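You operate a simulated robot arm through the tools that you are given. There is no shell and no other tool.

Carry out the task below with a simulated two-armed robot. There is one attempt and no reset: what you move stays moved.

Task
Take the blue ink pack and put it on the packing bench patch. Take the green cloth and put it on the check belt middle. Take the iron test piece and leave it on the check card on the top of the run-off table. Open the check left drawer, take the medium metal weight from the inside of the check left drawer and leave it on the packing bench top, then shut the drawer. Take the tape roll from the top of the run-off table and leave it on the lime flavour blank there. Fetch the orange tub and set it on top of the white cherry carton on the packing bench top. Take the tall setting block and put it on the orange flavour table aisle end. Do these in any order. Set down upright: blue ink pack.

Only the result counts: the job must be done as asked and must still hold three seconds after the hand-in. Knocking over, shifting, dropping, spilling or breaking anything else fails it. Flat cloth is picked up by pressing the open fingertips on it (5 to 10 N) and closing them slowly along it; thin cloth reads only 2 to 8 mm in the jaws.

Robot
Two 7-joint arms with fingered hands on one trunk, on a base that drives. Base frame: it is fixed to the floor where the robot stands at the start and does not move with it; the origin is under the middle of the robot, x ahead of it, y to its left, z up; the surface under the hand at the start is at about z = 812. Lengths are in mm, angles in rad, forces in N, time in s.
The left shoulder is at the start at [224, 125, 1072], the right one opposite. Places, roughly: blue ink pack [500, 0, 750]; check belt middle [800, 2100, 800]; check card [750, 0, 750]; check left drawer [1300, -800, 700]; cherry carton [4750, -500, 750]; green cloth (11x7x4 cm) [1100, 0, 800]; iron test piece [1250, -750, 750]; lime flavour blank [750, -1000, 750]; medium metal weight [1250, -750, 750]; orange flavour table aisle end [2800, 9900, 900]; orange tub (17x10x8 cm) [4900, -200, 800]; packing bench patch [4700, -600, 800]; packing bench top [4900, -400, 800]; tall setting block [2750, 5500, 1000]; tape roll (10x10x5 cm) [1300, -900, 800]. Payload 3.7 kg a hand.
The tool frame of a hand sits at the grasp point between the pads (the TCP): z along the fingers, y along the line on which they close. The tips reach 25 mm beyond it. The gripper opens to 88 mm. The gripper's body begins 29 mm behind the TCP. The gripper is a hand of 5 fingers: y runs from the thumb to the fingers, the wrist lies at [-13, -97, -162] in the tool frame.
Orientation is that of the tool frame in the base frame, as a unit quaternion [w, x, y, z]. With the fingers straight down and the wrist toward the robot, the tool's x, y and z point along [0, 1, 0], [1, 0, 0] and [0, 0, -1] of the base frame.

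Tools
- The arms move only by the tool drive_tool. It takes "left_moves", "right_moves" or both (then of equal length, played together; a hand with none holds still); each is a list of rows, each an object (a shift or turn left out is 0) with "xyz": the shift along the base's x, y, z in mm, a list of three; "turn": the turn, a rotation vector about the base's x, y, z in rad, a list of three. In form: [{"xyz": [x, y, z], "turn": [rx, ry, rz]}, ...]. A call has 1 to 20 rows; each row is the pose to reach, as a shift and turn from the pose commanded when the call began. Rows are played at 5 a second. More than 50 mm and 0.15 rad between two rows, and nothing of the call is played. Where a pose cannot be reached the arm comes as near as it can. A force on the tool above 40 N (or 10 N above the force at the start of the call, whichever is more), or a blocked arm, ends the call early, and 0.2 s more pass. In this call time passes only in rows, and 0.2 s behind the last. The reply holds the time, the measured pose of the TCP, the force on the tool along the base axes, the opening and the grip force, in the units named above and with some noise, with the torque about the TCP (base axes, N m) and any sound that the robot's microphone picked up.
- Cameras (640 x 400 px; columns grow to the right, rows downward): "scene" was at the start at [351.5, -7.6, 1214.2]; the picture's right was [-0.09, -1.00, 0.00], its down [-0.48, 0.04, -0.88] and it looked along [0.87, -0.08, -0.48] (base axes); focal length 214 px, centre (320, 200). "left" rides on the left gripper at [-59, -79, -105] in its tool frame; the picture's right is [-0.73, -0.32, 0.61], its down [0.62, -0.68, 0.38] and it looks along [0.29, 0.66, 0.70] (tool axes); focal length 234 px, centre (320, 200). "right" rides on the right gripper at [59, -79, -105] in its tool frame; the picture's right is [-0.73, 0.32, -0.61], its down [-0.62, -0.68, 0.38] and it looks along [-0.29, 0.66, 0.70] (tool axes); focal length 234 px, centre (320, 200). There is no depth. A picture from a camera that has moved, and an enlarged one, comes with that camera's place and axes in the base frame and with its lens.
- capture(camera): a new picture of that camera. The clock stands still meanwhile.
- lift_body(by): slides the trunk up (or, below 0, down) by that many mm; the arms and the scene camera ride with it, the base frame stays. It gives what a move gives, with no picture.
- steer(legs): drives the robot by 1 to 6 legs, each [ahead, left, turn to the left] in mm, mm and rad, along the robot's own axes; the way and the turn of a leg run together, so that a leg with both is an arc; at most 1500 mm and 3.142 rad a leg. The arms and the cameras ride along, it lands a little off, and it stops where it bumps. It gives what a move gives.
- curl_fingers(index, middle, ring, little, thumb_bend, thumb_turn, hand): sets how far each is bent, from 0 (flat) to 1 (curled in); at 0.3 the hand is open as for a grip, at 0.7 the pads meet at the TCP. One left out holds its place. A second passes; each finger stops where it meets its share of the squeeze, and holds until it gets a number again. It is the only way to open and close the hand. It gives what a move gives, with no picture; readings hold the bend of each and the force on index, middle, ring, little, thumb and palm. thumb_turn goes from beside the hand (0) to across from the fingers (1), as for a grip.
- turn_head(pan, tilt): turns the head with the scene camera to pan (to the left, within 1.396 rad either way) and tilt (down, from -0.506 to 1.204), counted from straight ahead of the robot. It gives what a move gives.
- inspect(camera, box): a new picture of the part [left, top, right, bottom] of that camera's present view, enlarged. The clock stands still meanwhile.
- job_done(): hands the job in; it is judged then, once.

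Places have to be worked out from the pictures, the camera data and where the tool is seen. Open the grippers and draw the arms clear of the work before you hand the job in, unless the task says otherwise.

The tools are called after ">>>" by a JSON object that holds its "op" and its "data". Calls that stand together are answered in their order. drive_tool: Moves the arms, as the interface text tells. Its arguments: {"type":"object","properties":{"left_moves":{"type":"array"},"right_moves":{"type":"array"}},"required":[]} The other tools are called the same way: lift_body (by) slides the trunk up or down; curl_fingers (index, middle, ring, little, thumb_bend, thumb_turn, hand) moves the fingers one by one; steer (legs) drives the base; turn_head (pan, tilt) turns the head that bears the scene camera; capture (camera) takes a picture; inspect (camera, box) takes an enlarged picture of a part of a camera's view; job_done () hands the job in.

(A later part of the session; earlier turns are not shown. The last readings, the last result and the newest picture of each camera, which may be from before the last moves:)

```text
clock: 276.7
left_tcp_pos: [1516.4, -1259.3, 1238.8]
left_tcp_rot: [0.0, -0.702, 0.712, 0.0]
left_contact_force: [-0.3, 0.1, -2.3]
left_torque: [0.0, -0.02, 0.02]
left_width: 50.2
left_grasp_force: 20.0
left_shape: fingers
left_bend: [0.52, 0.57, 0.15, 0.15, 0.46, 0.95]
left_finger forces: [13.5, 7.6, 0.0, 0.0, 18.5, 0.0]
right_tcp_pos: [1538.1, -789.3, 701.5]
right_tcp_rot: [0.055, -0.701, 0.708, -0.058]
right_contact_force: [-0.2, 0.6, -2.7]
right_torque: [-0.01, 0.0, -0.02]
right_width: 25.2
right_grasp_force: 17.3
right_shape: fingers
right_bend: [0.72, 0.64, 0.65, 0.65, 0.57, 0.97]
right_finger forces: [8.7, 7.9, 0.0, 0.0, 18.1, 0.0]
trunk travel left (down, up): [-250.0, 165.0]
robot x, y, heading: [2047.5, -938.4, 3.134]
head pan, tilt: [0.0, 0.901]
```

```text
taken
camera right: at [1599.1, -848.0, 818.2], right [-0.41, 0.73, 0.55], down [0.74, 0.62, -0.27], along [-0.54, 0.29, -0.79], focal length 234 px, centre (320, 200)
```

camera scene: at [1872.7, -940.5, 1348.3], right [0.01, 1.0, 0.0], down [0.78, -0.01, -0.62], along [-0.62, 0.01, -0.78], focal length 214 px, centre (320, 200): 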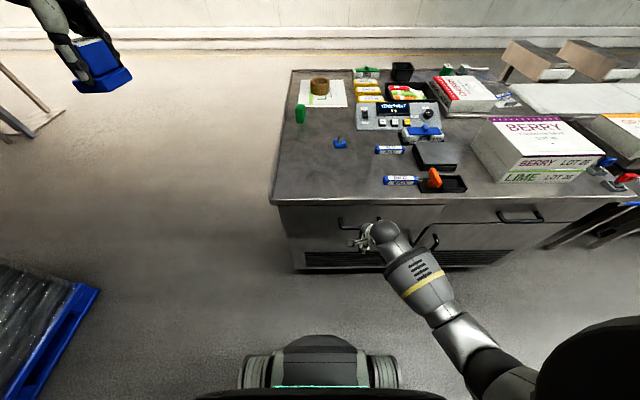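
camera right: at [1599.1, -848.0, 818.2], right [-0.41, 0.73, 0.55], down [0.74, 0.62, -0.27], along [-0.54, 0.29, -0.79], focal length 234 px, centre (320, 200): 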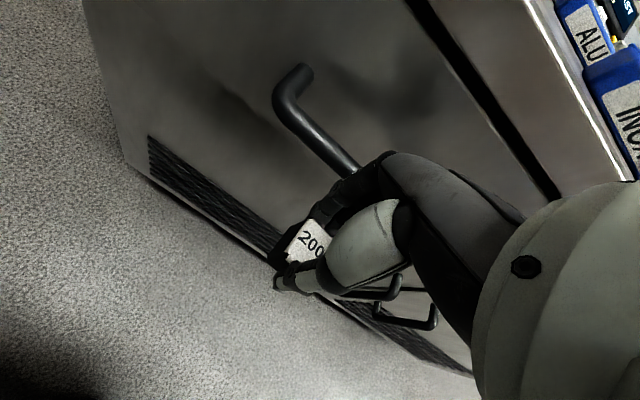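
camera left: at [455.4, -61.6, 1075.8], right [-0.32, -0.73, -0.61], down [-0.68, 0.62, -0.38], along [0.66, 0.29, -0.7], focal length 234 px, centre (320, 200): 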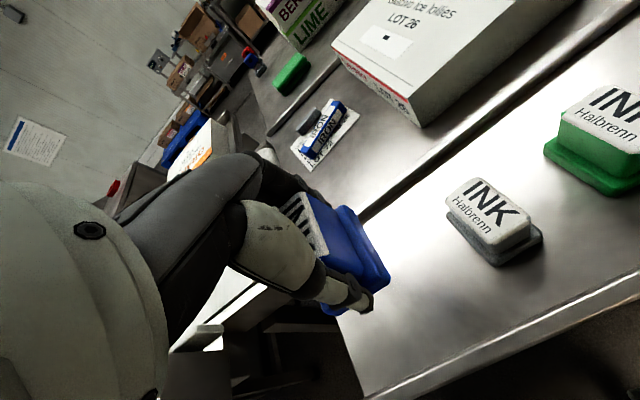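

About 40 mm remain. I push on gently.

>>> {"op": "steer", "data": {"legs": [[30, 0, 0]]}}

>>> {"op": "steer", "data": {"legs": [[25, 0, 0]]}}

>>> {"op": "inspect", "data": {"camera": "scene", "box": [260, 170, 460, 295]}}

>>> {"op": "capture", "data": {"camera": "right"}}

```text
clock: 277.7
left_tcp_pos: [1485.5, -1257.6, 1239.0]
left_tcp_rot: [0.001, -0.702, 0.712, -0.001]
left_contact_force: [0.8, -0.8, -1.2]
left_torque: [-0.01, -0.03, 0.01]
left_width: 50.2
left_grasp_force: 19.9
left_shape: fingers
left_bend: [0.52, 0.57, 0.15, 0.15, 0.46, 0.95]
left_finger forces: [13.5, 7.6, 0.0, 0.0, 18.5, 0.0]
right_tcp_pos: [1512.1, -789.0, 702.7]
right_tcp_rot: [0.056, -0.701, 0.709, -0.058]
right_contact_force: [8.6, 1.5, 5.0]
right_torque: [0.07, 0.34, -0.08]
right_width: 25.4
right_grasp_force: 23.6
right_shape: fingers
right_bend: [0.72, 0.67, 0.65, 0.65, 0.57, 0.96]
right_finger forces: [8.2, 20.7, 0.0, 0.0, 19.6, 0.1]
trunk travel left (down, up): [-250.0, 165.0]
robot x, y, heading: [2017.2, -947.2, 3.135]
head pan, tilt: [0.0, 0.901]
stopped in leg 1: the force on the tool passed its limit at 44 N (the readings are from after the stop); the commanded pose is now the measured one
```

```text
clock: 278.5
left_tcp_pos: [1476.7, -1257.6, 1239.7]
left_tcp_rot: [0.0, -0.701, 0.713, 0.0]
left_contact_force: [0.1, 0.4, -1.4]
left_torque: [-0.01, -0.02, 0.04]
left_width: 50.2
left_grasp_force: 20.1
left_shape: fingers
left_bend: [0.52, 0.57, 0.15, 0.15, 0.46, 0.95]
left_finger forces: [13.5, 7.5, 0.0, 0.1, 18.6, 0.1]
right_tcp_pos: [1505.9, -790.1, 702.6]
right_tcp_rot: [0.06, -0.701, 0.708, -0.06]
right_contact_force: [28.8, 2.2, 27.7]
right_torque: [0.37, 1.09, -0.38]
right_width: 25.8
right_grasp_force: 42.8
right_shape: fingers
right_bend: [0.72, 0.7, 0.65, 0.65, 0.55, 0.93]
right_finger forces: [6.9, 54.5, 0.1, 0.0, 24.6, 0.1]
trunk travel left (down, up): [-250.0, 165.0]
robot x, y, heading: [2006.7, -942.2, 3.129]
head pan, tilt: [0.0, 0.901]
stopped in leg 1: the force on the tool passed its limit at 56 N (the readings are from after the stop); the commanded pose is now the measured one
```

```text
3.20 times, centred on (360, 232) of scene
camera zoom: at [1836.3, -939.6, 1349.3], right [0.02, 1.0, 0.0], down [0.78, -0.01, -0.62], along [-0.62, 0.01, -0.78], focal length 686 px, centre (192, 96)
```

zoom: 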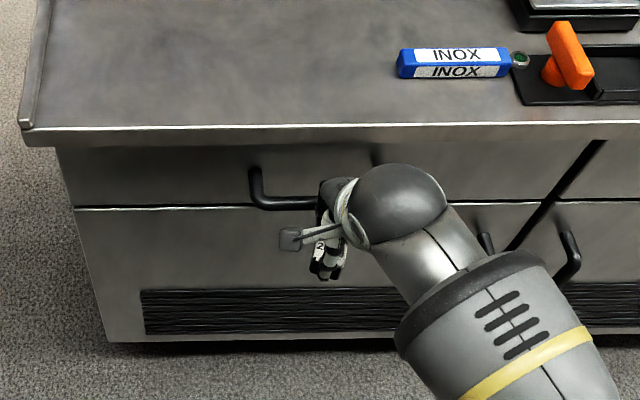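

```text
taken
camera right: at [1565.3, -848.4, 820.5], right [-0.41, 0.73, 0.54], down [0.74, 0.62, -0.26], along [-0.53, 0.29, -0.8], focal length 234 px, centre (320, 200)
```

right: 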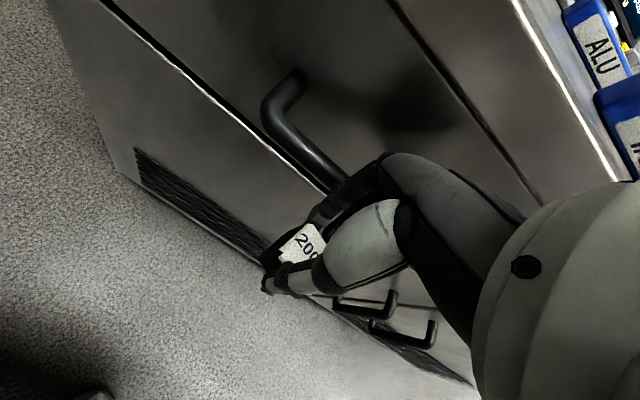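

The drawer is pushed shut and force built up. I back the base off and check that it is flush.

>>> {"op": "steer", "data": {"legs": [[-250, 0, 0]]}}

>>> {"op": "drive_tool", "data": {"right_moves": [{"xyz": [0, 20, 45], "turn": [0, 0.03, 0]}, {"xyz": [0, 40, 90], "turn": [0, 0.06, 0]}, {"xyz": [0, 60, 135], "turn": [0, 0.09, 0]}, {"xyz": [0, 80, 180], "turn": [0, 0.12, 0]}, {"xyz": [0, 100, 225], "turn": [0, 0.15, 0]}, {"xyz": [0, 115, 270], "turn": [0, 0.15, 0]}, {"xyz": [0, 130, 315], "turn": [0, 0.15, 0]}, {"xyz": [0, 140, 360], "turn": [0, 0.15, 0]}, {"xyz": [0, 150, 400], "turn": [0, 0.15, 0]}]}}

>>> {"op": "capture", "data": {"camera": "scene"}}

>>> {"op": "capture", "data": {"camera": "right"}}

```text
clock: 280.3
left_tcp_pos: [1720.6, -1261.4, 1239.0]
left_tcp_rot: [0.001, -0.701, 0.713, -0.001]
left_contact_force: [-0.3, 0.2, -1.5]
left_torque: [0.02, 0.05, 0.0]
left_width: 50.1
left_grasp_force: 19.6
left_shape: fingers
left_bend: [0.52, 0.57, 0.15, 0.15, 0.46, 0.95]
left_finger forces: [13.5, 7.6, 0.1, 0.0, 18.6, 0.0]
right_tcp_pos: [1748.7, -792.8, 699.4]
right_tcp_rot: [0.061, -0.701, 0.708, -0.063]
right_contact_force: [0.6, 0.8, -0.9]
right_torque: [-0.01, 0.03, 0.0]
right_width: 25.1
right_grasp_force: 16.5
right_shape: fingers
right_bend: [0.72, 0.65, 0.65, 0.65, 0.57, 0.97]
right_finger forces: [9.2, 7.4, 0.0, 0.0, 17.8, 0.1]
trunk travel left (down, up): [-250.0, 165.0]
robot x, y, heading: [2254.7, -944.2, 3.13]
head pan, tilt: [0.0, 0.901]
```

```text
clock: 282.3
left_tcp_pos: [1719.3, -1260.8, 1237.6]
left_tcp_rot: [0.001, -0.702, 0.712, -0.001]
left_contact_force: [0.2, 0.9, -1.8]
left_torque: [-0.03, 0.04, -0.01]
left_width: 49.6
left_grasp_force: 19.8
left_shape: fingers
left_bend: [0.52, 0.57, 0.15, 0.15, 0.46, 0.95]
left_finger forces: [13.6, 7.5, 0.0, 0.0, 18.6, 0.0]
right_tcp_pos: [1750.5, -642.2, 1100.5]
right_tcp_rot: [0.008, -0.704, 0.71, -0.011]
right_contact_force: [-0.6, 0.1, -2.5]
right_torque: [0.05, 0.03, 0.02]
right_width: 24.7
right_grasp_force: 16.6
right_shape: fingers
right_bend: [0.72, 0.65, 0.65, 0.65, 0.57, 0.97]
right_finger forces: [8.5, 7.7, 0.0, 0.0, 17.1, 0.1]
trunk travel left (down, up): [-250.0, 165.0]
robot x, y, heading: [2251.6, -944.6, 3.129]
head pan, tilt: [0.0, 0.901]
```

```text
taken
camera scene: at [2077.2, -943.0, 1348.6], right [0.01, 1.0, 0.0], down [0.78, -0.01, -0.62], along [-0.62, 0.01, -0.78], focal length 214 px, centre (320, 200)
```

scene: 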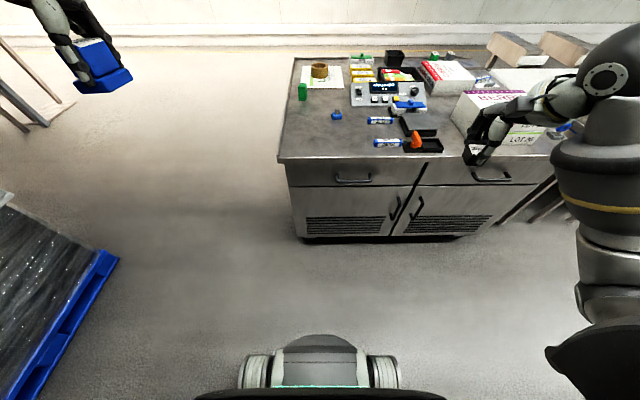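

```text
taken
camera right: at [1826.1, -701.2, 1208.7], right [-0.33, 0.73, 0.6], down [0.7, 0.62, -0.37], along [-0.64, 0.29, -0.71], focal length 234 px, centre (320, 200)
```

right: 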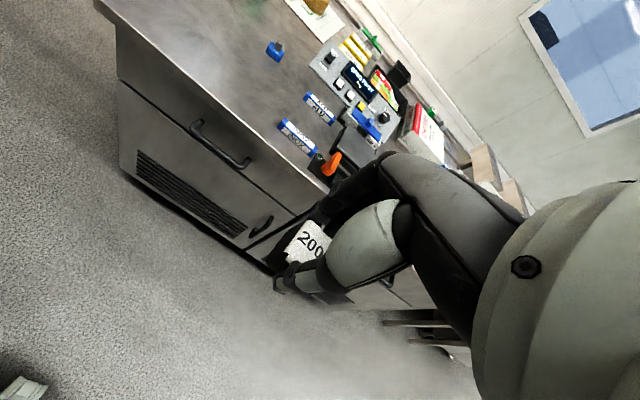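

I zoom to verify the drawer is flush with its neighbour.

>>> {"op": "inspect", "data": {"camera": "scene", "box": [270, 140, 550, 260]}}

>>> {"op": "inspect", "data": {"camera": "right", "box": [90, 0, 330, 250]}}

```text
2.29 times, centred on (410, 200) of scene
camera zoom: at [2077.2, -943.0, 1348.6], right [0.01, 1.0, 0.0], down [0.78, -0.01, -0.62], along [-0.62, 0.01, -0.78], focal length 490 px, centre (114, 200)
```

zoom: 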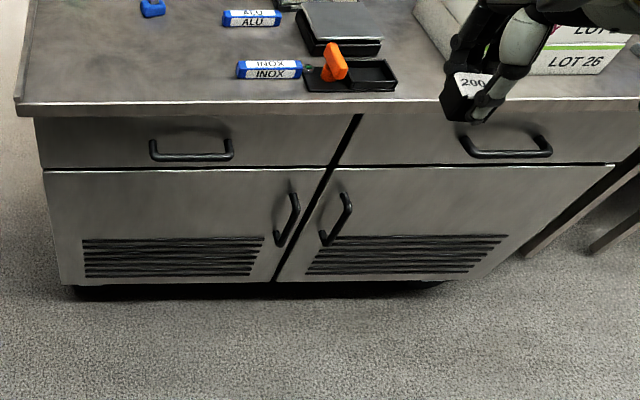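

```text
1.60 times, centred on (210, 125) of right
camera zoom: at [1826.1, -701.2, 1208.7], right [-0.33, 0.73, 0.6], down [0.7, 0.62, -0.37], along [-0.64, 0.29, -0.71], focal length 375 px, centre (496, 320)
```

zoom: 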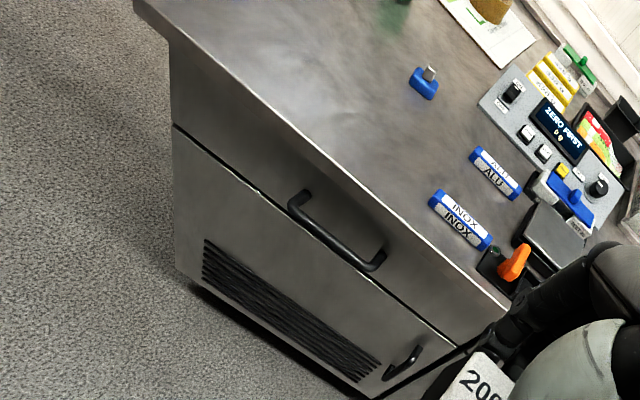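

The drawer is shut and flush. I turn round and drive toward the packing bench, stopping short to look.

>>> {"op": "steer", "data": {"legs": [[-200, 0, 0], [0, 0, -3.13], [1100, 0, 0], [0, 500, 0]]}}

>>> {"op": "turn_head", "data": {"pan": 0.0, "tilt": 0.5}}

>>> {"op": "capture", "data": {"camera": "scene"}}

```text
clock: 301.2
left_tcp_pos: [4141.6, -238.7, 1237.6]
left_tcp_rot: [-0.001, 0.732, 0.682, -0.001]
left_contact_force: [-0.1, -0.1, -1.4]
left_torque: [0.02, -0.06, -0.02]
left_width: 49.6
left_grasp_force: 18.0
left_shape: fingers
left_bend: [0.52, 0.58, 0.15, 0.15, 0.46, 0.95]
left_finger forces: [12.1, 7.0, 0.0, 0.0, 17.0, 0.1]
right_tcp_pos: [4076.1, -854.9, 1101.3]
right_tcp_rot: [-0.01, 0.73, 0.684, -0.007]
right_contact_force: [0.0, -0.2, -2.4]
right_torque: [0.01, -0.03, 0.03]
right_width: 23.9
right_grasp_force: 15.3
right_shape: fingers
right_bend: [0.72, 0.65, 0.65, 0.65, 0.57, 0.97]
right_finger forces: [7.7, 7.5, 0.1, 0.1, 15.8, 0.0]
trunk travel left (down, up): [-250.0, 165.0]
robot x, y, heading: [3591.3, -524.7, -0.073]
head pan, tilt: [0.0, 0.901]
```

```text
clock: 302.1
left_tcp_pos: [4141.9, -238.9, 1237.4]
left_tcp_rot: [-0.001, 0.731, 0.683, -0.001]
left_contact_force: [-0.1, -0.4, -2.4]
left_torque: [-0.02, 0.0, -0.02]
left_width: 49.5
left_grasp_force: 17.8
left_shape: fingers
left_bend: [0.52, 0.58, 0.15, 0.15, 0.46, 0.95]
left_finger forces: [12.2, 6.9, 0.0, 0.0, 17.0, 0.0]
right_tcp_pos: [4076.5, -855.5, 1100.4]
right_tcp_rot: [-0.01, 0.729, 0.684, -0.006]
right_contact_force: [0.3, -1.2, -0.5]
right_torque: [0.01, -0.02, 0.0]
right_width: 23.9
right_grasp_force: 16.0
right_shape: fingers
right_bend: [0.72, 0.65, 0.65, 0.65, 0.57, 0.97]
right_finger forces: [7.6, 7.4, 0.0, 0.0, 15.7, 0.0]
trunk travel left (down, up): [-250.0, 165.0]
robot x, y, heading: [3590.9, -520.4, -0.071]
head pan, tilt: [0.0, 0.499]
```

```text
taken
camera scene: at [3786.1, -537.0, 1382.3], right [-0.07, -1.0, 0.0], down [-0.48, 0.03, -0.88], along [0.88, -0.06, -0.48], focal length 214 px, centre (320, 200)
```

scene: 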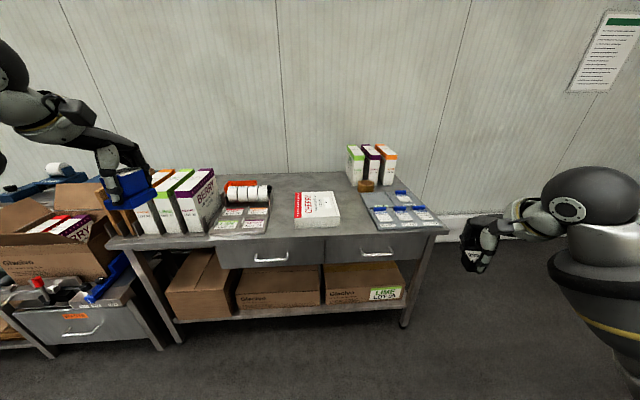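

The packing bench is in view. I zoom in on its top to find the tub, carton and patch.

>>> {"op": "inspect", "data": {"camera": "scene", "box": [120, 130, 290, 250]}}

>>> {"op": "inspect", "data": {"camera": "scene", "box": [280, 130, 450, 250]}}

>>> {"op": "inspect", "data": {"camera": "scene", "box": [0, 150, 150, 260]}}

```text
3.33 times, centred on (205, 190) of scene
camera zoom: at [3786.1, -537.0, 1382.3], right [-0.07, -1.0, 0.0], down [-0.48, 0.03, -0.88], along [0.88, -0.06, -0.48], focal length 715 px, centre (703, 233)
```

zoom: 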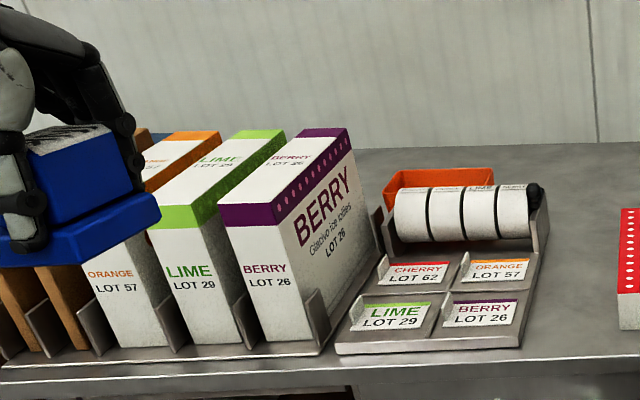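

```text
3.33 times, centred on (365, 190) of scene
camera zoom: at [3786.1, -537.0, 1382.3], right [-0.07, -1.0, 0.0], down [-0.48, 0.03, -0.88], along [0.88, -0.06, -0.48], focal length 715 px, centre (170, 233)
```

zoom: 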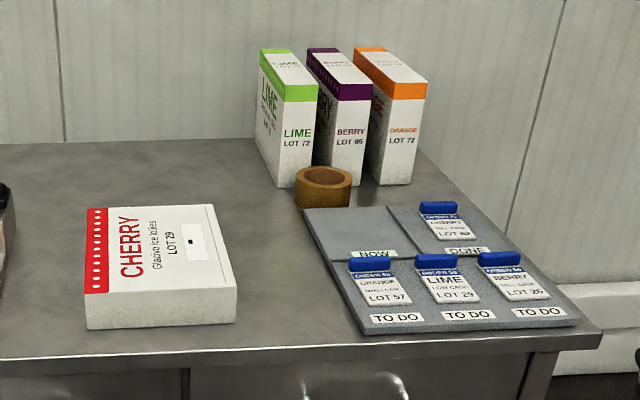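

```text
3.64 times, centred on (75, 205) of scene
camera zoom: at [3786.1, -537.0, 1382.3], right [-0.07, -1.0, 0.0], down [-0.48, 0.03, -0.88], along [0.88, -0.06, -0.48], focal length 780 px, centre (1211, 182)
```

zoom: 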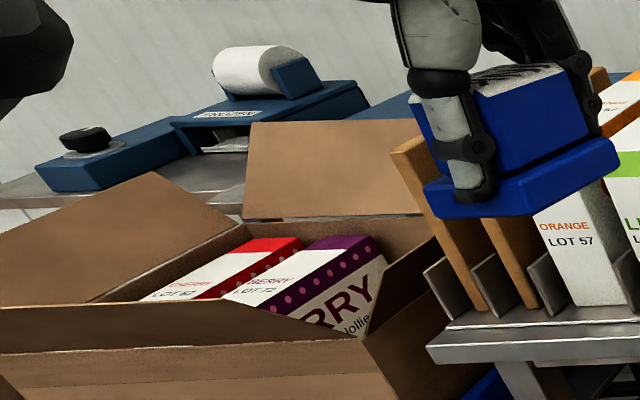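

The orange tub is behind the label-roll dispenser; the carton is in the middle. I drive closer for a second view to fix heights.

>>> {"op": "steer", "data": {"legs": [[330, 0, 0.07]]}}

>>> {"op": "turn_head", "data": {"pan": 0.0, "tilt": 0.7}}

>>> {"op": "capture", "data": {"camera": "scene"}}

>>> {"op": "inspect", "data": {"camera": "scene", "box": [290, 110, 530, 260]}}

>>> {"op": "inspect", "data": {"camera": "scene", "box": [110, 90, 350, 240]}}

```text
clock: 304.3
left_tcp_pos: [4450.1, -211.7, 1238.9]
left_tcp_rot: [-0.002, 0.707, 0.707, -0.001]
left_contact_force: [-1.0, 0.1, -1.3]
left_torque: [-0.03, 0.0, 0.01]
left_width: 49.2
left_grasp_force: 18.1
left_shape: fingers
left_bend: [0.52, 0.58, 0.15, 0.15, 0.46, 0.95]
left_finger forces: [12.0, 7.0, 0.0, 0.0, 17.0, 0.0]
right_tcp_pos: [4426.0, -832.8, 1100.4]
right_tcp_rot: [-0.01, 0.706, 0.708, -0.008]
right_contact_force: [-0.4, 0.4, -1.1]
right_torque: [-0.03, -0.05, 0.04]
right_width: 23.7
right_grasp_force: 15.6
right_shape: fingers
right_bend: [0.72, 0.65, 0.65, 0.65, 0.57, 0.97]
right_finger forces: [7.8, 7.5, 0.0, 0.0, 15.9, 0.0]
trunk travel left (down, up): [-250.0, 165.0]
robot x, y, heading: [3923.6, -536.5, 0.001]
head pan, tilt: [0.0, 0.499]
```

```text
clock: 305.0
left_tcp_pos: [4448.4, -212.6, 1239.6]
left_tcp_rot: [-0.001, 0.707, 0.708, -0.001]
left_contact_force: [-0.2, -0.8, -1.7]
left_torque: [0.0, -0.02, -0.03]
left_width: 49.4
left_grasp_force: 18.6
left_shape: fingers
left_bend: [0.52, 0.58, 0.15, 0.15, 0.46, 0.95]
left_finger forces: [12.1, 6.9, 0.1, 0.0, 17.0, 0.0]
right_tcp_pos: [4426.2, -831.5, 1101.1]
right_tcp_rot: [-0.01, 0.705, 0.709, -0.007]
right_contact_force: [0.2, -0.5, -2.4]
right_torque: [-0.01, -0.03, -0.01]
right_width: 23.7
right_grasp_force: 15.4
right_shape: fingers
right_bend: [0.72, 0.65, 0.65, 0.65, 0.57, 0.97]
right_finger forces: [7.7, 7.5, 0.1, 0.1, 15.9, 0.0]
trunk travel left (down, up): [-250.0, 165.0]
robot x, y, heading: [3922.0, -533.5, -0.004]
head pan, tilt: [0.0, 0.7]
```

```text
taken
camera scene: at [4108.5, -535.2, 1364.7], right [0.0, -1.0, 0.0], down [-0.64, 0.0, -0.77], along [0.77, 0.0, -0.64], focal length 214 px, centre (320, 200)
```

scene: 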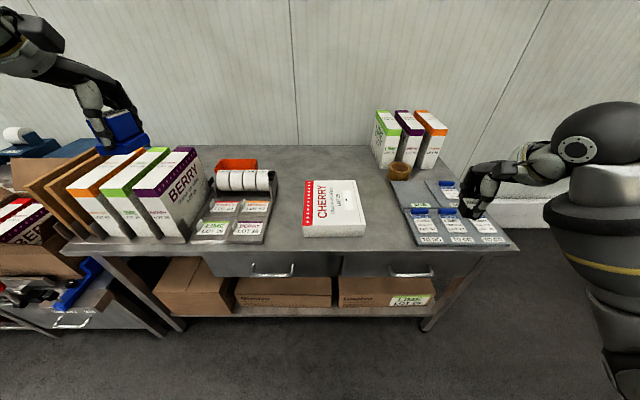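

```text
2.67 times, centred on (410, 185) of scene
camera zoom: at [4108.5, -535.2, 1364.7], right [0.0, -1.0, 0.0], down [-0.64, 0.0, -0.77], along [0.77, 0.0, -0.64], focal length 572 px, centre (80, 240)
```

zoom: 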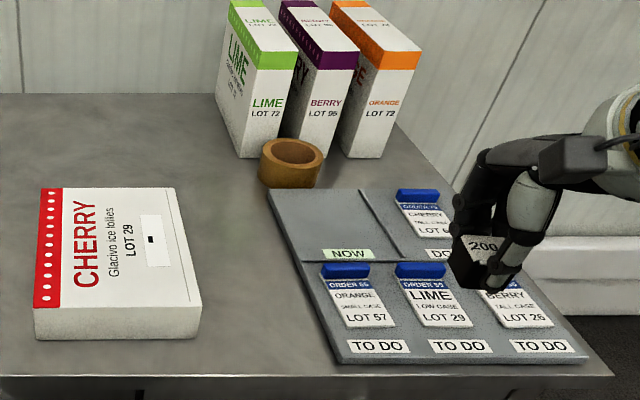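

```text
2.67 times, centred on (230, 165) of scene
camera zoom: at [4108.5, -535.2, 1364.7], right [0.0, -1.0, 0.0], down [-0.64, 0.0, -0.77], along [0.77, 0.0, -0.64], focal length 572 px, centre (560, 293)
```

zoom: 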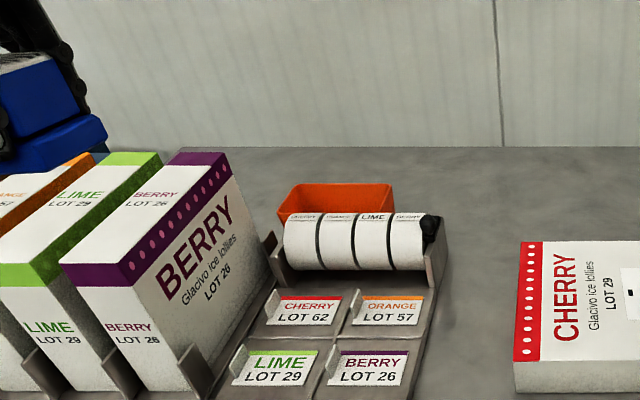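

The bench top is at z≈808; the carton spans x 4577–4825, y −478…−683, top z≈865. I need to find the "patch"; I raise the trunk and look down at the bench in detail.

>>> {"op": "lift_body", "data": {"by": 150}}

>>> {"op": "turn_head", "data": {"pan": 0.0, "tilt": 0.75}}

>>> {"op": "capture", "data": {"camera": "scene"}}

>>> {"op": "inspect", "data": {"camera": "scene", "box": [270, 100, 430, 200]}}

>>> {"op": "inspect", "data": {"camera": "scene", "box": [370, 80, 530, 180]}}

>>> {"op": "inspect", "data": {"camera": "scene", "box": [180, 80, 340, 180]}}

```text
clock: 306.8
left_tcp_pos: [4448.6, -212.4, 1388.0]
left_tcp_rot: [-0.001, 0.707, 0.707, -0.001]
left_contact_force: [0.0, -1.0, -0.6]
left_torque: [0.0, 0.01, -0.01]
left_width: 49.5
left_grasp_force: 18.0
left_shape: fingers
left_bend: [0.52, 0.58, 0.15, 0.15, 0.46, 0.95]
left_finger forces: [12.0, 7.0, 0.0, 0.0, 16.9, 0.1]
right_tcp_pos: [4426.0, -832.1, 1249.7]
right_tcp_rot: [-0.01, 0.705, 0.709, -0.008]
right_contact_force: [0.1, -0.2, -1.8]
right_torque: [-0.02, -0.01, -0.01]
right_width: 24.1
right_grasp_force: 15.7
right_shape: fingers
right_bend: [0.72, 0.65, 0.65, 0.65, 0.57, 0.97]
right_finger forces: [7.7, 7.4, 0.0, 0.1, 15.7, 0.0]
trunk travel left (down, up): [-400.0, 15.0]
robot x, y, heading: [3919.5, -535.9, -0.003]
head pan, tilt: [0.0, 0.7]
```

```text
clock: 307.4
left_tcp_pos: [4448.4, -213.1, 1389.4]
left_tcp_rot: [0.0, 0.708, 0.707, -0.001]
left_contact_force: [-0.3, 0.5, -1.5]
left_torque: [-0.03, -0.03, -0.01]
left_width: 49.5
left_grasp_force: 18.7
left_shape: fingers
left_bend: [0.52, 0.58, 0.15, 0.15, 0.46, 0.95]
left_finger forces: [12.1, 7.1, 0.0, 0.0, 17.0, 0.0]
right_tcp_pos: [4425.9, -831.7, 1250.2]
right_tcp_rot: [-0.01, 0.705, 0.709, -0.007]
right_contact_force: [-1.0, -0.6, -2.5]
right_torque: [0.01, -0.02, 0.03]
right_width: 23.6
right_grasp_force: 15.0
right_shape: fingers
right_bend: [0.72, 0.65, 0.65, 0.65, 0.57, 0.97]
right_finger forces: [7.7, 7.5, 0.1, 0.1, 15.8, 0.1]
trunk travel left (down, up): [-400.0, 15.0]
robot x, y, heading: [3922.7, -535.0, -0.001]
head pan, tilt: [0.0, 0.75]
```

```text
taken
camera scene: at [4044.6, -535.2, 1513.4], right [0.0, -1.0, 0.0], down [-0.68, 0.0, -0.73], along [0.73, 0.0, -0.68], focal length 214 px, centre (320, 200)
```

scene: 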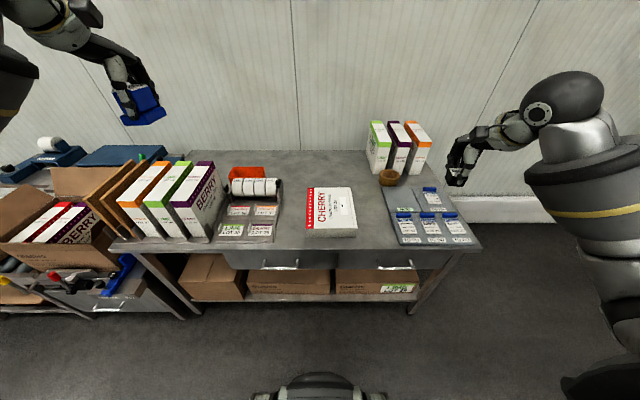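

```text
4.00 times, centred on (350, 150) of scene
camera zoom: at [4044.6, -535.2, 1513.4], right [0.0, -1.0, 0.0], down [-0.68, 0.0, -0.73], along [0.73, 0.0, -0.68], focal length 858 px, centre (200, 400)
```

zoom: 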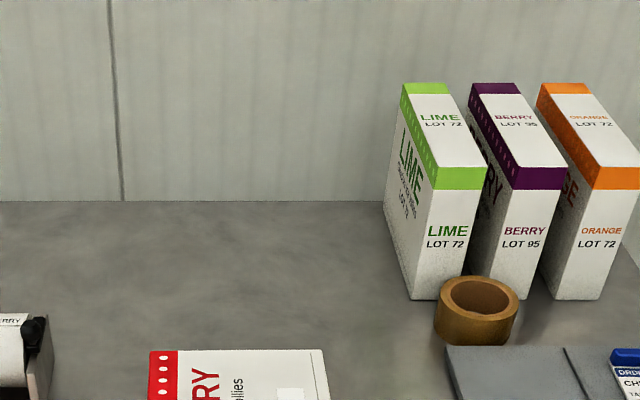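

```text
4.00 times, centred on (450, 130) of scene
camera zoom: at [4044.6, -535.2, 1513.4], right [0.0, -1.0, 0.0], down [-0.68, 0.0, -0.73], along [0.73, 0.0, -0.68], focal length 858 px, centre (-200, 480)
```

zoom: 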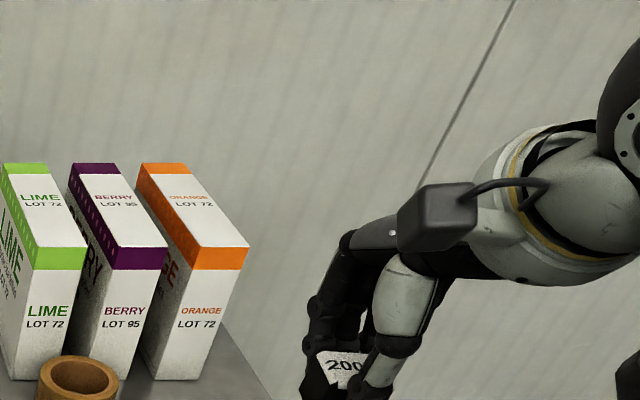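

```text
4.00 times, centred on (260, 130) of scene
camera zoom: at [4044.6, -535.2, 1513.4], right [0.0, -1.0, 0.0], down [-0.68, 0.0, -0.73], along [0.73, 0.0, -0.68], focal length 858 px, centre (560, 480)
```

zoom: 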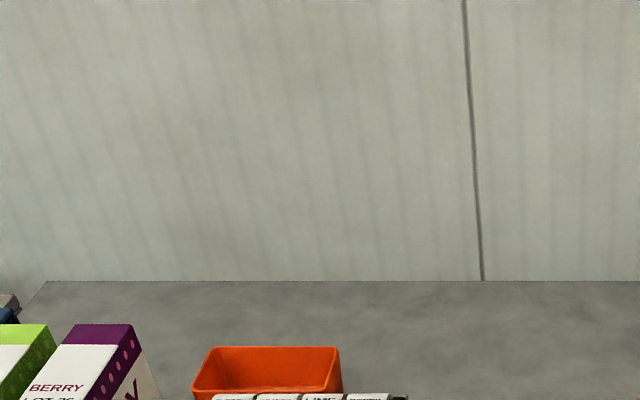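

No marked patch is visible, so it must be the free strip just right of the carton (y −683…−850), the nearest free spot to [4700, -600]. I move the base in front of that strip and lower the trunk.

>>> {"op": "steer", "data": {"legs": [[0, -265, 0], [160, 0, 0]]}}

>>> {"op": "lift_body", "data": {"by": -180}}

>>> {"op": "capture", "data": {"camera": "scene"}}

>>> {"op": "inspect", "data": {"camera": "scene", "box": [200, 130, 440, 280]}}

```text
clock: 311.3
left_tcp_pos: [4607.8, -476.7, 1387.7]
left_tcp_rot: [-0.002, 0.709, 0.705, -0.001]
left_contact_force: [-0.2, 1.5, -2.4]
left_torque: [-0.03, 0.02, 0.01]
left_width: 49.3
left_grasp_force: 18.1
left_shape: fingers
left_bend: [0.52, 0.58, 0.15, 0.15, 0.46, 0.95]
left_finger forces: [12.1, 7.1, 0.0, 0.0, 17.1, 0.1]
right_tcp_pos: [4581.3, -1096.8, 1250.4]
right_tcp_rot: [-0.01, 0.707, 0.707, -0.009]
right_contact_force: [0.9, -0.1, -1.8]
right_torque: [0.01, -0.01, 0.01]
right_width: 23.6
right_grasp_force: 15.2
right_shape: fingers
right_bend: [0.72, 0.65, 0.65, 0.65, 0.57, 0.97]
right_finger forces: [7.8, 7.6, 0.0, 0.0, 15.9, 0.1]
trunk travel left (down, up): [-400.0, 15.0]
robot x, y, heading: [4080.1, -796.9, -0.004]
head pan, tilt: [0.0, 0.75]
```

```text
clock: 313.3
left_tcp_pos: [4606.5, -476.7, 1210.1]
left_tcp_rot: [-0.001, 0.709, 0.705, -0.001]
left_contact_force: [-0.2, 0.3, -1.3]
left_torque: [0.01, -0.06, -0.01]
left_width: 49.3
left_grasp_force: 17.8
left_shape: fingers
left_bend: [0.52, 0.58, 0.15, 0.15, 0.46, 0.95]
left_finger forces: [12.1, 7.0, 0.0, 0.0, 17.0, 0.1]
right_tcp_pos: [4580.3, -1097.2, 1072.6]
right_tcp_rot: [-0.01, 0.707, 0.707, -0.008]
right_contact_force: [0.3, 0.7, -2.4]
right_torque: [0.0, -0.04, 0.0]
right_width: 23.8
right_grasp_force: 15.5
right_shape: fingers
right_bend: [0.72, 0.65, 0.65, 0.65, 0.57, 0.97]
right_finger forces: [7.8, 7.5, 0.0, 0.0, 15.9, 0.0]
trunk travel left (down, up): [-220.0, 195.0]
robot x, y, heading: [4077.8, -797.7, -0.008]
head pan, tilt: [0.0, 0.75]
```

```text
taken
camera scene: at [4290.7, -798.0, 1329.4], right [-0.01, -1.0, 0.0], down [-0.68, 0.0, -0.73], along [0.73, 0.0, -0.68], focal length 214 px, centre (320, 200)
```

scene: 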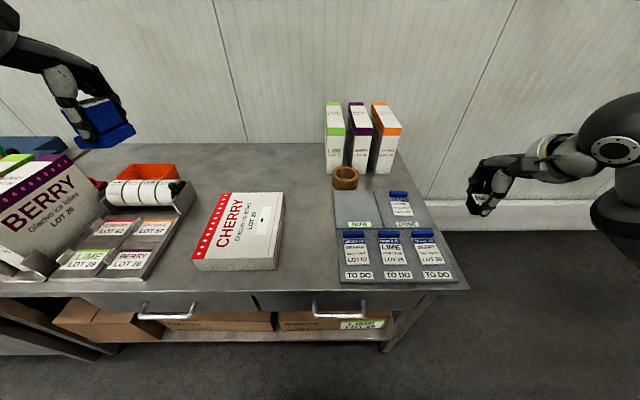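

```text
2.67 times, centred on (320, 205) of scene
camera zoom: at [4290.7, -798.0, 1329.4], right [-0.01, -1.0, 0.0], down [-0.68, 0.0, -0.73], along [0.73, 0.0, -0.68], focal length 572 px, centre (320, 187)
```

zoom: 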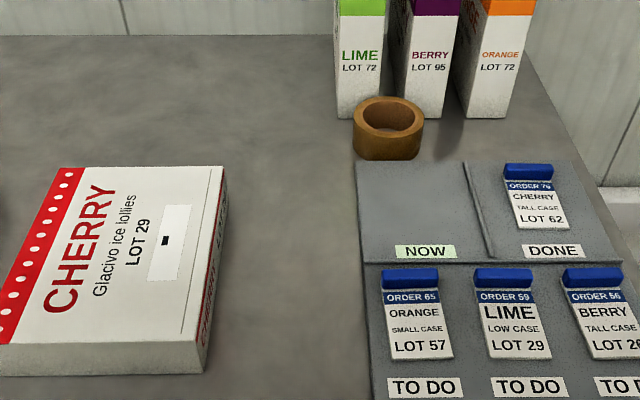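

The free strip is confirmed between y≈-685 and -850. I set the weight down with the right hand at about [4595, -800] first.

>>> {"op": "drive_tool", "data": {"right_moves": [{"xyz": [2, 43, -5]}, {"xyz": [4, 86, -10]}, {"xyz": [6, 129, -15]}, {"xyz": [8, 172, -25]}, {"xyz": [10, 215, -40]}, {"xyz": [13, 257, -55]}, {"xyz": [15, 297, -72]}, {"xyz": [15, 297, -115]}, {"xyz": [15, 297, -160]}, {"xyz": [15, 297, -200]}]}}

>>> {"op": "capture", "data": {"camera": "scene"}}

>>> {"op": "capture", "data": {"camera": "right"}}

```text
clock: 315.5
left_tcp_pos: [4607.0, -478.1, 1208.3]
left_tcp_rot: [-0.001, 0.708, 0.706, -0.002]
left_contact_force: [-0.5, -0.3, -1.9]
left_torque: [0.01, 0.01, -0.01]
left_width: 49.6
left_grasp_force: 17.9
left_shape: fingers
left_bend: [0.52, 0.58, 0.15, 0.15, 0.46, 0.95]
left_finger forces: [12.0, 7.0, 0.0, 0.1, 17.0, 0.0]
right_tcp_pos: [4595.0, -799.9, 868.7]
right_tcp_rot: [-0.009, 0.708, 0.707, -0.007]
right_contact_force: [0.4, 0.2, -1.6]
right_torque: [0.01, -0.02, -0.02]
right_width: 23.6
right_grasp_force: 15.3
right_shape: fingers
right_bend: [0.72, 0.65, 0.65, 0.65, 0.57, 0.97]
right_finger forces: [7.6, 7.7, 0.0, 0.1, 15.8, 0.0]
trunk travel left (down, up): [-220.0, 195.0]
robot x, y, heading: [4075.9, -796.0, -0.004]
head pan, tilt: [0.0, 0.75]
```

```text
taken
camera scene: at [4291.8, -798.1, 1329.0], right [-0.01, -1.0, 0.0], down [-0.68, 0.0, -0.73], along [0.73, 0.0, -0.68], focal length 214 px, centre (320, 200)
```

scene: 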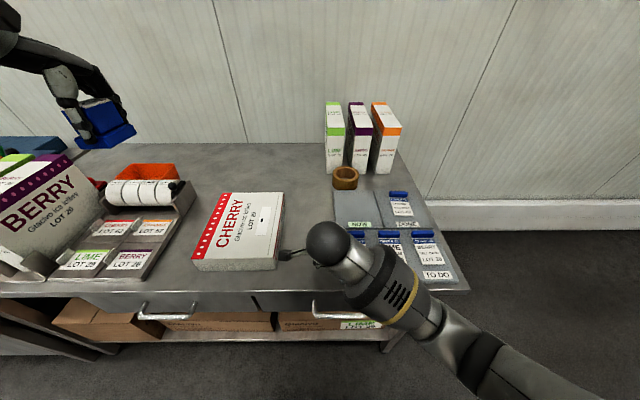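

```text
taken
camera right: at [4517.8, -741.1, 977.1], right [0.34, -0.73, 0.6], down [-0.69, -0.62, -0.37], along [0.64, -0.29, -0.71], focal length 234 px, centre (320, 200)
```

right: 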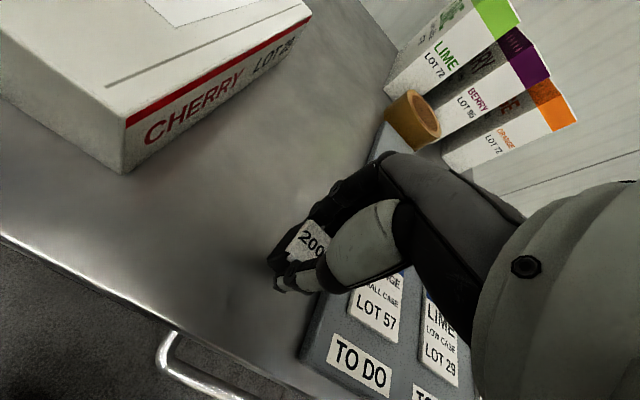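

The little finger would come close to the board, so I shift 25 mm left and then lower until contact.

>>> {"op": "drive_tool", "data": {"right_moves": [{"xyz": [0, 25, 0]}, {"xyz": [0, 25, -15]}, {"xyz": [0, 25, -24]}, {"xyz": [0, 25, -28]}, {"xyz": [0, 25, -31]}, {"xyz": [0, 25, -33]}]}}

>>> {"op": "capture", "data": {"camera": "right"}}

```text
clock: 316.9
left_tcp_pos: [4607.7, -477.6, 1209.5]
left_tcp_rot: [-0.002, 0.71, 0.705, -0.001]
left_contact_force: [0.1, 0.0, -1.6]
left_torque: [0.01, -0.01, 0.01]
left_width: 49.4
left_grasp_force: 18.2
left_shape: fingers
left_bend: [0.52, 0.58, 0.15, 0.15, 0.46, 0.95]
left_finger forces: [12.2, 6.9, 0.0, 0.0, 16.9, 0.0]
right_tcp_pos: [4595.8, -774.5, 837.7]
right_tcp_rot: [-0.01, 0.707, 0.707, -0.007]
right_contact_force: [0.2, 0.6, -1.6]
right_torque: [-0.03, 0.0, 0.01]
right_width: 23.5
right_grasp_force: 15.5
right_shape: fingers
right_bend: [0.72, 0.65, 0.65, 0.65, 0.57, 0.97]
right_finger forces: [7.6, 7.6, 0.0, 0.0, 15.7, 0.0]
trunk travel left (down, up): [-220.0, 195.0]
robot x, y, heading: [4073.5, -797.1, -0.005]
head pan, tilt: [0.0, 0.75]
```

```text
taken
camera right: at [4519.0, -715.4, 945.3], right [0.34, -0.73, 0.6], down [-0.69, -0.62, -0.37], along [0.64, -0.29, -0.71], focal length 234 px, centre (320, 200)
```

right: 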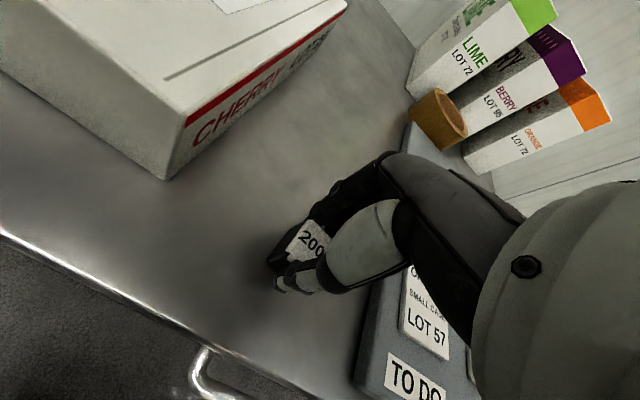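

Not yet in contact (hanging weight reading); I continue down in 2 mm steps.

>>> {"op": "drive_tool", "data": {"right_moves": [{"xyz": [0, 0, -2]}, {"xyz": [0, 0, -4]}, {"xyz": [0, 0, -6]}]}}

```text
clock: 317.7
left_tcp_pos: [4606.6, -477.0, 1208.7]
left_tcp_rot: [0.0, 0.709, 0.705, -0.001]
left_contact_force: [-0.2, 0.6, -1.1]
left_torque: [-0.02, 0.0, -0.01]
left_width: 49.3
left_grasp_force: 18.1
left_shape: fingers
left_bend: [0.52, 0.58, 0.15, 0.15, 0.46, 0.95]
left_finger forces: [12.1, 6.9, 0.0, 0.0, 17.0, 0.0]
right_tcp_pos: [4595.9, -772.7, 834.1]
right_tcp_rot: [-0.009, 0.707, 0.707, -0.005]
right_contact_force: [0.7, -0.3, 8.3]
right_torque: [0.02, 0.17, -0.03]
right_width: 23.6
right_grasp_force: 17.2
right_shape: fingers
right_bend: [0.72, 0.65, 0.65, 0.65, 0.57, 0.97]
right_finger forces: [8.4, 8.4, 0.0, 0.0, 17.4, 0.0]
trunk travel left (down, up): [-220.0, 195.0]
robot x, y, heading: [4077.8, -797.0, -0.008]
head pan, tilt: [0.0, 0.75]
```

Contact (8 N). I open the hand and raise it.

>>> {"op": "curl_fingers", "data": {"hand": "right", "index": 0.4, "middle": 0.4, "thumb_bend": 0.4}}

>>> {"op": "drive_tool", "data": {"right_moves": [{"xyz": [0, 0, 30]}, {"xyz": [0, 0, 75]}, {"xyz": [0, 0, 120]}, {"xyz": [0, -45, 140]}, {"xyz": [0, -90, 160]}, {"xyz": [0, -135, 180]}, {"xyz": [0, -180, 200]}, {"xyz": [0, -220, 220]}, {"xyz": [0, -260, 230]}, {"xyz": [0, -300, 240]}]}}

>>> {"op": "capture", "data": {"camera": "scene"}}

>>> {"op": "inspect", "data": {"camera": "scene", "box": [200, 130, 440, 280]}}

```text
clock: 318.7
left_tcp_pos: [4607.6, -476.0, 1207.7]
left_tcp_rot: [-0.001, 0.709, 0.706, -0.001]
left_contact_force: [0.5, -0.5, -1.6]
left_torque: [0.02, -0.02, -0.04]
left_width: 49.4
left_grasp_force: 17.5
left_shape: fingers
left_bend: [0.52, 0.58, 0.15, 0.15, 0.46, 0.95]
left_finger forces: [12.1, 7.0, 0.0, 0.0, 17.0, 0.0]
right_tcp_pos: [4595.3, -774.3, 832.0]
right_tcp_rot: [-0.01, 0.708, 0.707, -0.008]
right_contact_force: [0.2, -1.3, 0.4]
right_torque: [0.02, -0.01, 0.0]
right_width: 62.8
right_grasp_force: 0.1
right_shape: fingers
right_bend: [0.4, 0.4, 0.65, 0.65, 0.4, 1.0]
right_finger forces: [0.0, 0.0, 0.1, 0.0, 0.0, 0.0]
trunk travel left (down, up): [-220.0, 195.0]
robot x, y, heading: [4076.1, -797.1, -0.007]
head pan, tilt: [0.0, 0.75]
```

```text
clock: 320.9
left_tcp_pos: [4606.3, -476.6, 1208.7]
left_tcp_rot: [-0.001, 0.709, 0.706, -0.001]
left_contact_force: [0.1, -0.3, -2.0]
left_torque: [-0.05, 0.04, 0.01]
left_width: 49.6
left_grasp_force: 18.1
left_shape: fingers
left_bend: [0.52, 0.58, 0.15, 0.15, 0.46, 0.95]
left_finger forces: [12.1, 6.9, 0.1, 0.1, 17.0, 0.1]
right_tcp_pos: [4629.4, -1067.8, 1033.7]
right_tcp_rot: [-0.008, 0.707, 0.707, -0.007]
right_contact_force: [-0.2, 0.8, 0.3]
right_torque: [-0.04, 0.01, 0.0]
right_width: 63.1
right_grasp_force: 0.0
right_shape: fingers
right_bend: [0.4, 0.4, 0.65, 0.65, 0.4, 1.0]
right_finger forces: [0.0, 0.1, 0.0, 0.1, 0.1, 0.0]
right hand out of reach, approached as far as the arm can: row 7, 8, 9, 10
trunk travel left (down, up): [-220.0, 195.0]
robot x, y, heading: [4075.8, -796.1, -0.006]
head pan, tilt: [0.0, 0.75]
```

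```text
taken
camera scene: at [4291.3, -797.7, 1329.1], right [-0.01, -1.0, 0.0], down [-0.68, 0.0, -0.73], along [0.73, 0.0, -0.68], focal length 214 px, centre (320, 200)
```

scene: 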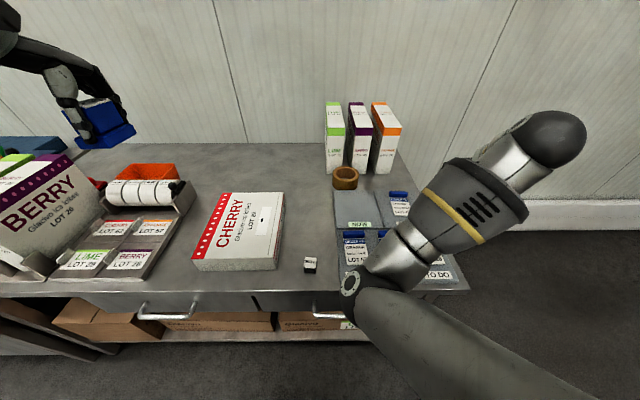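

```text
2.67 times, centred on (320, 205) of scene
camera zoom: at [4291.3, -797.7, 1329.1], right [-0.01, -1.0, 0.0], down [-0.68, 0.0, -0.73], along [0.73, 0.0, -0.68], focal length 572 px, centre (320, 187)
```

zoom: 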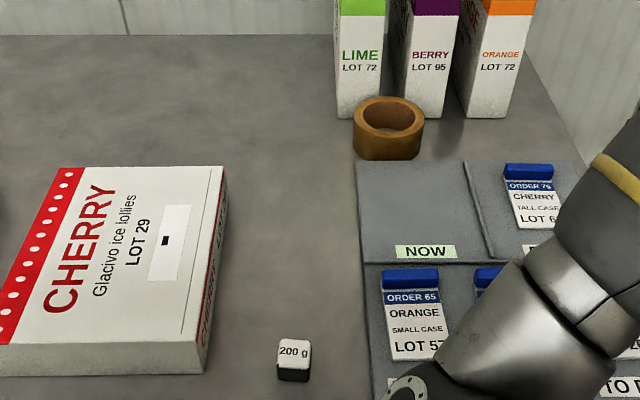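

The weight stands on the bench top. The right elbow has swung inward, so I re-bend it outward with the stretch-and-turn move at height.

>>> {"op": "drive_tool", "data": {"right_moves": [{"xyz": [20, -10, 40]}, {"xyz": [50, -20, 75]}, {"xyz": [90, -25, 100]}, {"xyz": [135, -30, 115]}, {"xyz": [180, -35, 120]}, {"xyz": [225, -40, 120]}, {"xyz": [270, -45, 120]}, {"xyz": [310, -45, 120]}]}}

>>> {"op": "drive_tool", "data": {"right_moves": [{"xyz": [40, 0, 10], "turn": [0, 0, 0.1]}, {"xyz": [20, 0, 5], "turn": [0, 0, 0.24]}, {"xyz": [0, 0, 0], "turn": [0, 0, 0.38]}, {"xyz": [-30, 0, 0], "turn": [0, 0, 0.52]}, {"xyz": [-60, 0, 0], "turn": [0, 0, 0.66]}, {"xyz": [-100, 0, 0], "turn": [0, 0, 0.8]}, {"xyz": [-140, 0, 0], "turn": [0, 0, 0.8]}, {"xyz": [-180, -5, 0], "turn": [0, 0, 0.66]}, {"xyz": [-220, -15, 0], "turn": [0, 0, 0.52]}, {"xyz": [-260, -20, 0], "turn": [0, 0, 0.38]}, {"xyz": [-290, -25, 0], "turn": [0, 0, 0.24]}, {"xyz": [-310, -30, 0], "turn": [0, 0, 0.1]}, {"xyz": [-330, -30, 0], "turn": [0, 0, 0]}]}}

>>> {"op": "capture", "data": {"camera": "scene"}}

```text
clock: 322.7
left_tcp_pos: [4609.4, -476.2, 1206.8]
left_tcp_rot: [-0.003, 0.709, 0.705, -0.002]
left_contact_force: [0.3, -0.3, -1.7]
left_torque: [0.0, 0.0, -0.04]
left_width: 49.5
left_grasp_force: 17.8
left_shape: fingers
left_bend: [0.52, 0.58, 0.15, 0.15, 0.46, 0.95]
left_finger forces: [12.2, 6.9, 0.0, 0.0, 17.1, 0.0]
right_tcp_pos: [4912.1, -1110.2, 1148.6]
right_tcp_rot: [-0.01, 0.709, 0.706, -0.007]
right_contact_force: [0.8, 0.6, -0.6]
right_torque: [0.01, 0.0, -0.01]
right_width: 63.1
right_grasp_force: 0.0
right_shape: fingers
right_bend: [0.4, 0.4, 0.65, 0.65, 0.4, 1.0]
right_finger forces: [0.0, 0.0, 0.1, 0.1, 0.0, 0.1]
right hand out of reach, approached as far as the arm can: row 1, 8
trunk travel left (down, up): [-220.0, 195.0]
robot x, y, heading: [4077.4, -797.7, -0.003]
head pan, tilt: [0.0, 0.75]
```

```text
clock: 325.5
left_tcp_pos: [4607.3, -477.3, 1209.2]
left_tcp_rot: [-0.002, 0.709, 0.706, -0.001]
left_contact_force: [0.2, 0.3, -1.3]
left_torque: [-0.05, -0.02, -0.02]
left_width: 49.4
left_grasp_force: 18.0
left_shape: fingers
left_bend: [0.53, 0.58, 0.15, 0.15, 0.46, 0.95]
left_finger forces: [12.1, 6.6, 0.1, 0.0, 17.0, 0.0]
right_tcp_pos: [4578.2, -1141.0, 1149.8]
right_tcp_rot: [-0.01, 0.707, 0.707, -0.007]
right_contact_force: [1.8, 0.6, -0.8]
right_torque: [0.0, 0.04, -0.03]
right_width: 63.4
right_grasp_force: 0.0
right_shape: fingers
right_bend: [0.4, 0.4, 0.65, 0.65, 0.4, 1.0]
right_finger forces: [0.1, 0.1, 0.1, 0.1, 0.1, 0.0]
right hand out of reach, approached as far as the arm can: row 1, 2, 3
trunk travel left (down, up): [-220.0, 195.0]
robot x, y, heading: [4075.3, -799.1, 0.0]
head pan, tilt: [0.0, 0.75]
```

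```text
taken
camera scene: at [4291.0, -798.0, 1329.2], right [-0.01, -1.0, 0.0], down [-0.68, 0.0, -0.73], along [0.73, 0.0, -0.68], focal length 214 px, centre (320, 200)
```

scene: 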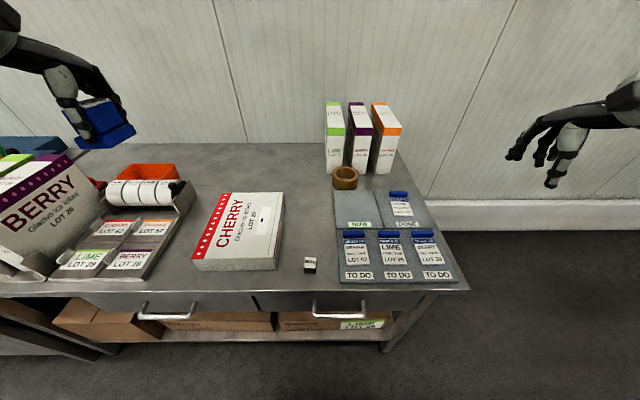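

The right arm is fine again. I move the ink pack with the left hand over the free strip at about [4710, -772].

>>> {"op": "drive_tool", "data": {"left_moves": [{"xyz": [13, -37, -10]}, {"xyz": [26, -74, -20]}, {"xyz": [39, -111, -30]}, {"xyz": [52, -148, -45]}, {"xyz": [65, -185, -60]}, {"xyz": [78, -222, -80]}, {"xyz": [91, -259, -105]}, {"xyz": [103, -295, -130]}, {"xyz": [103, -295, -175]}, {"xyz": [103, -295, -220]}, {"xyz": [103, -295, -260]}]}}

>>> {"op": "capture", "data": {"camera": "scene"}}

>>> {"op": "capture", "data": {"camera": "left"}}

```text
clock: 327.9
left_tcp_pos: [4712.3, -772.3, 946.8]
left_tcp_rot: [-0.001, 0.708, 0.706, -0.001]
left_contact_force: [0.6, 0.3, -1.7]
left_torque: [0.01, -0.03, 0.01]
left_width: 48.9
left_grasp_force: 17.2
left_shape: fingers
left_bend: [0.53, 0.58, 0.15, 0.15, 0.46, 0.95]
left_finger forces: [11.8, 6.2, 0.1, 0.0, 16.5, 0.0]
right_tcp_pos: [4578.5, -1139.8, 1149.3]
right_tcp_rot: [-0.01, 0.707, 0.707, -0.007]
right_contact_force: [0.7, -1.0, 0.3]
right_torque: [-0.02, -0.02, 0.0]
right_width: 63.4
right_grasp_force: 0.1
right_shape: fingers
right_bend: [0.4, 0.4, 0.65, 0.65, 0.4, 1.0]
right_finger forces: [0.0, 0.0, 0.0, 0.1, 0.0, 0.0]
trunk travel left (down, up): [-220.0, 195.0]
robot x, y, heading: [4076.6, -797.5, -0.005]
head pan, tilt: [0.0, 0.75]
```

```text
taken
camera scene: at [4292.0, -797.8, 1329.0], right [-0.01, -1.0, 0.0], down [-0.68, 0.0, -0.73], along [0.73, 0.0, -0.68], focal length 214 px, centre (320, 200)
```

scene: 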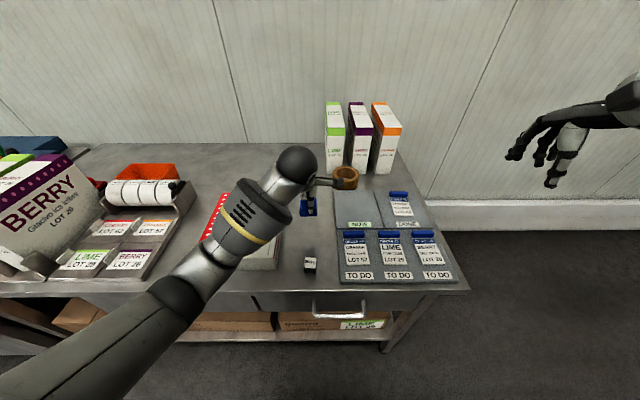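

```text
taken
camera left: at [4632.3, -830.7, 1051.2], right [-0.33, -0.72, -0.61], down [-0.68, 0.63, -0.38], along [0.66, 0.29, -0.7], focal length 234 px, centre (320, 200)
```

left: 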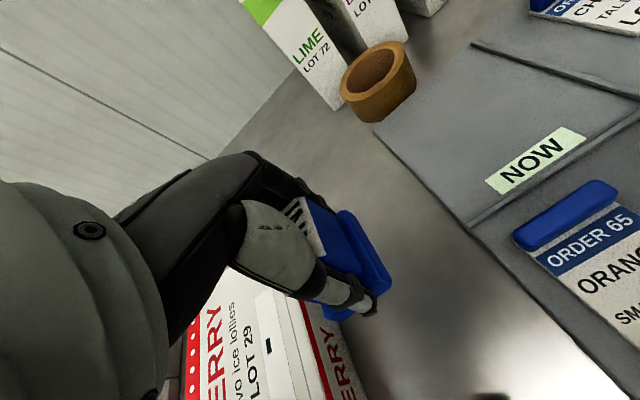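

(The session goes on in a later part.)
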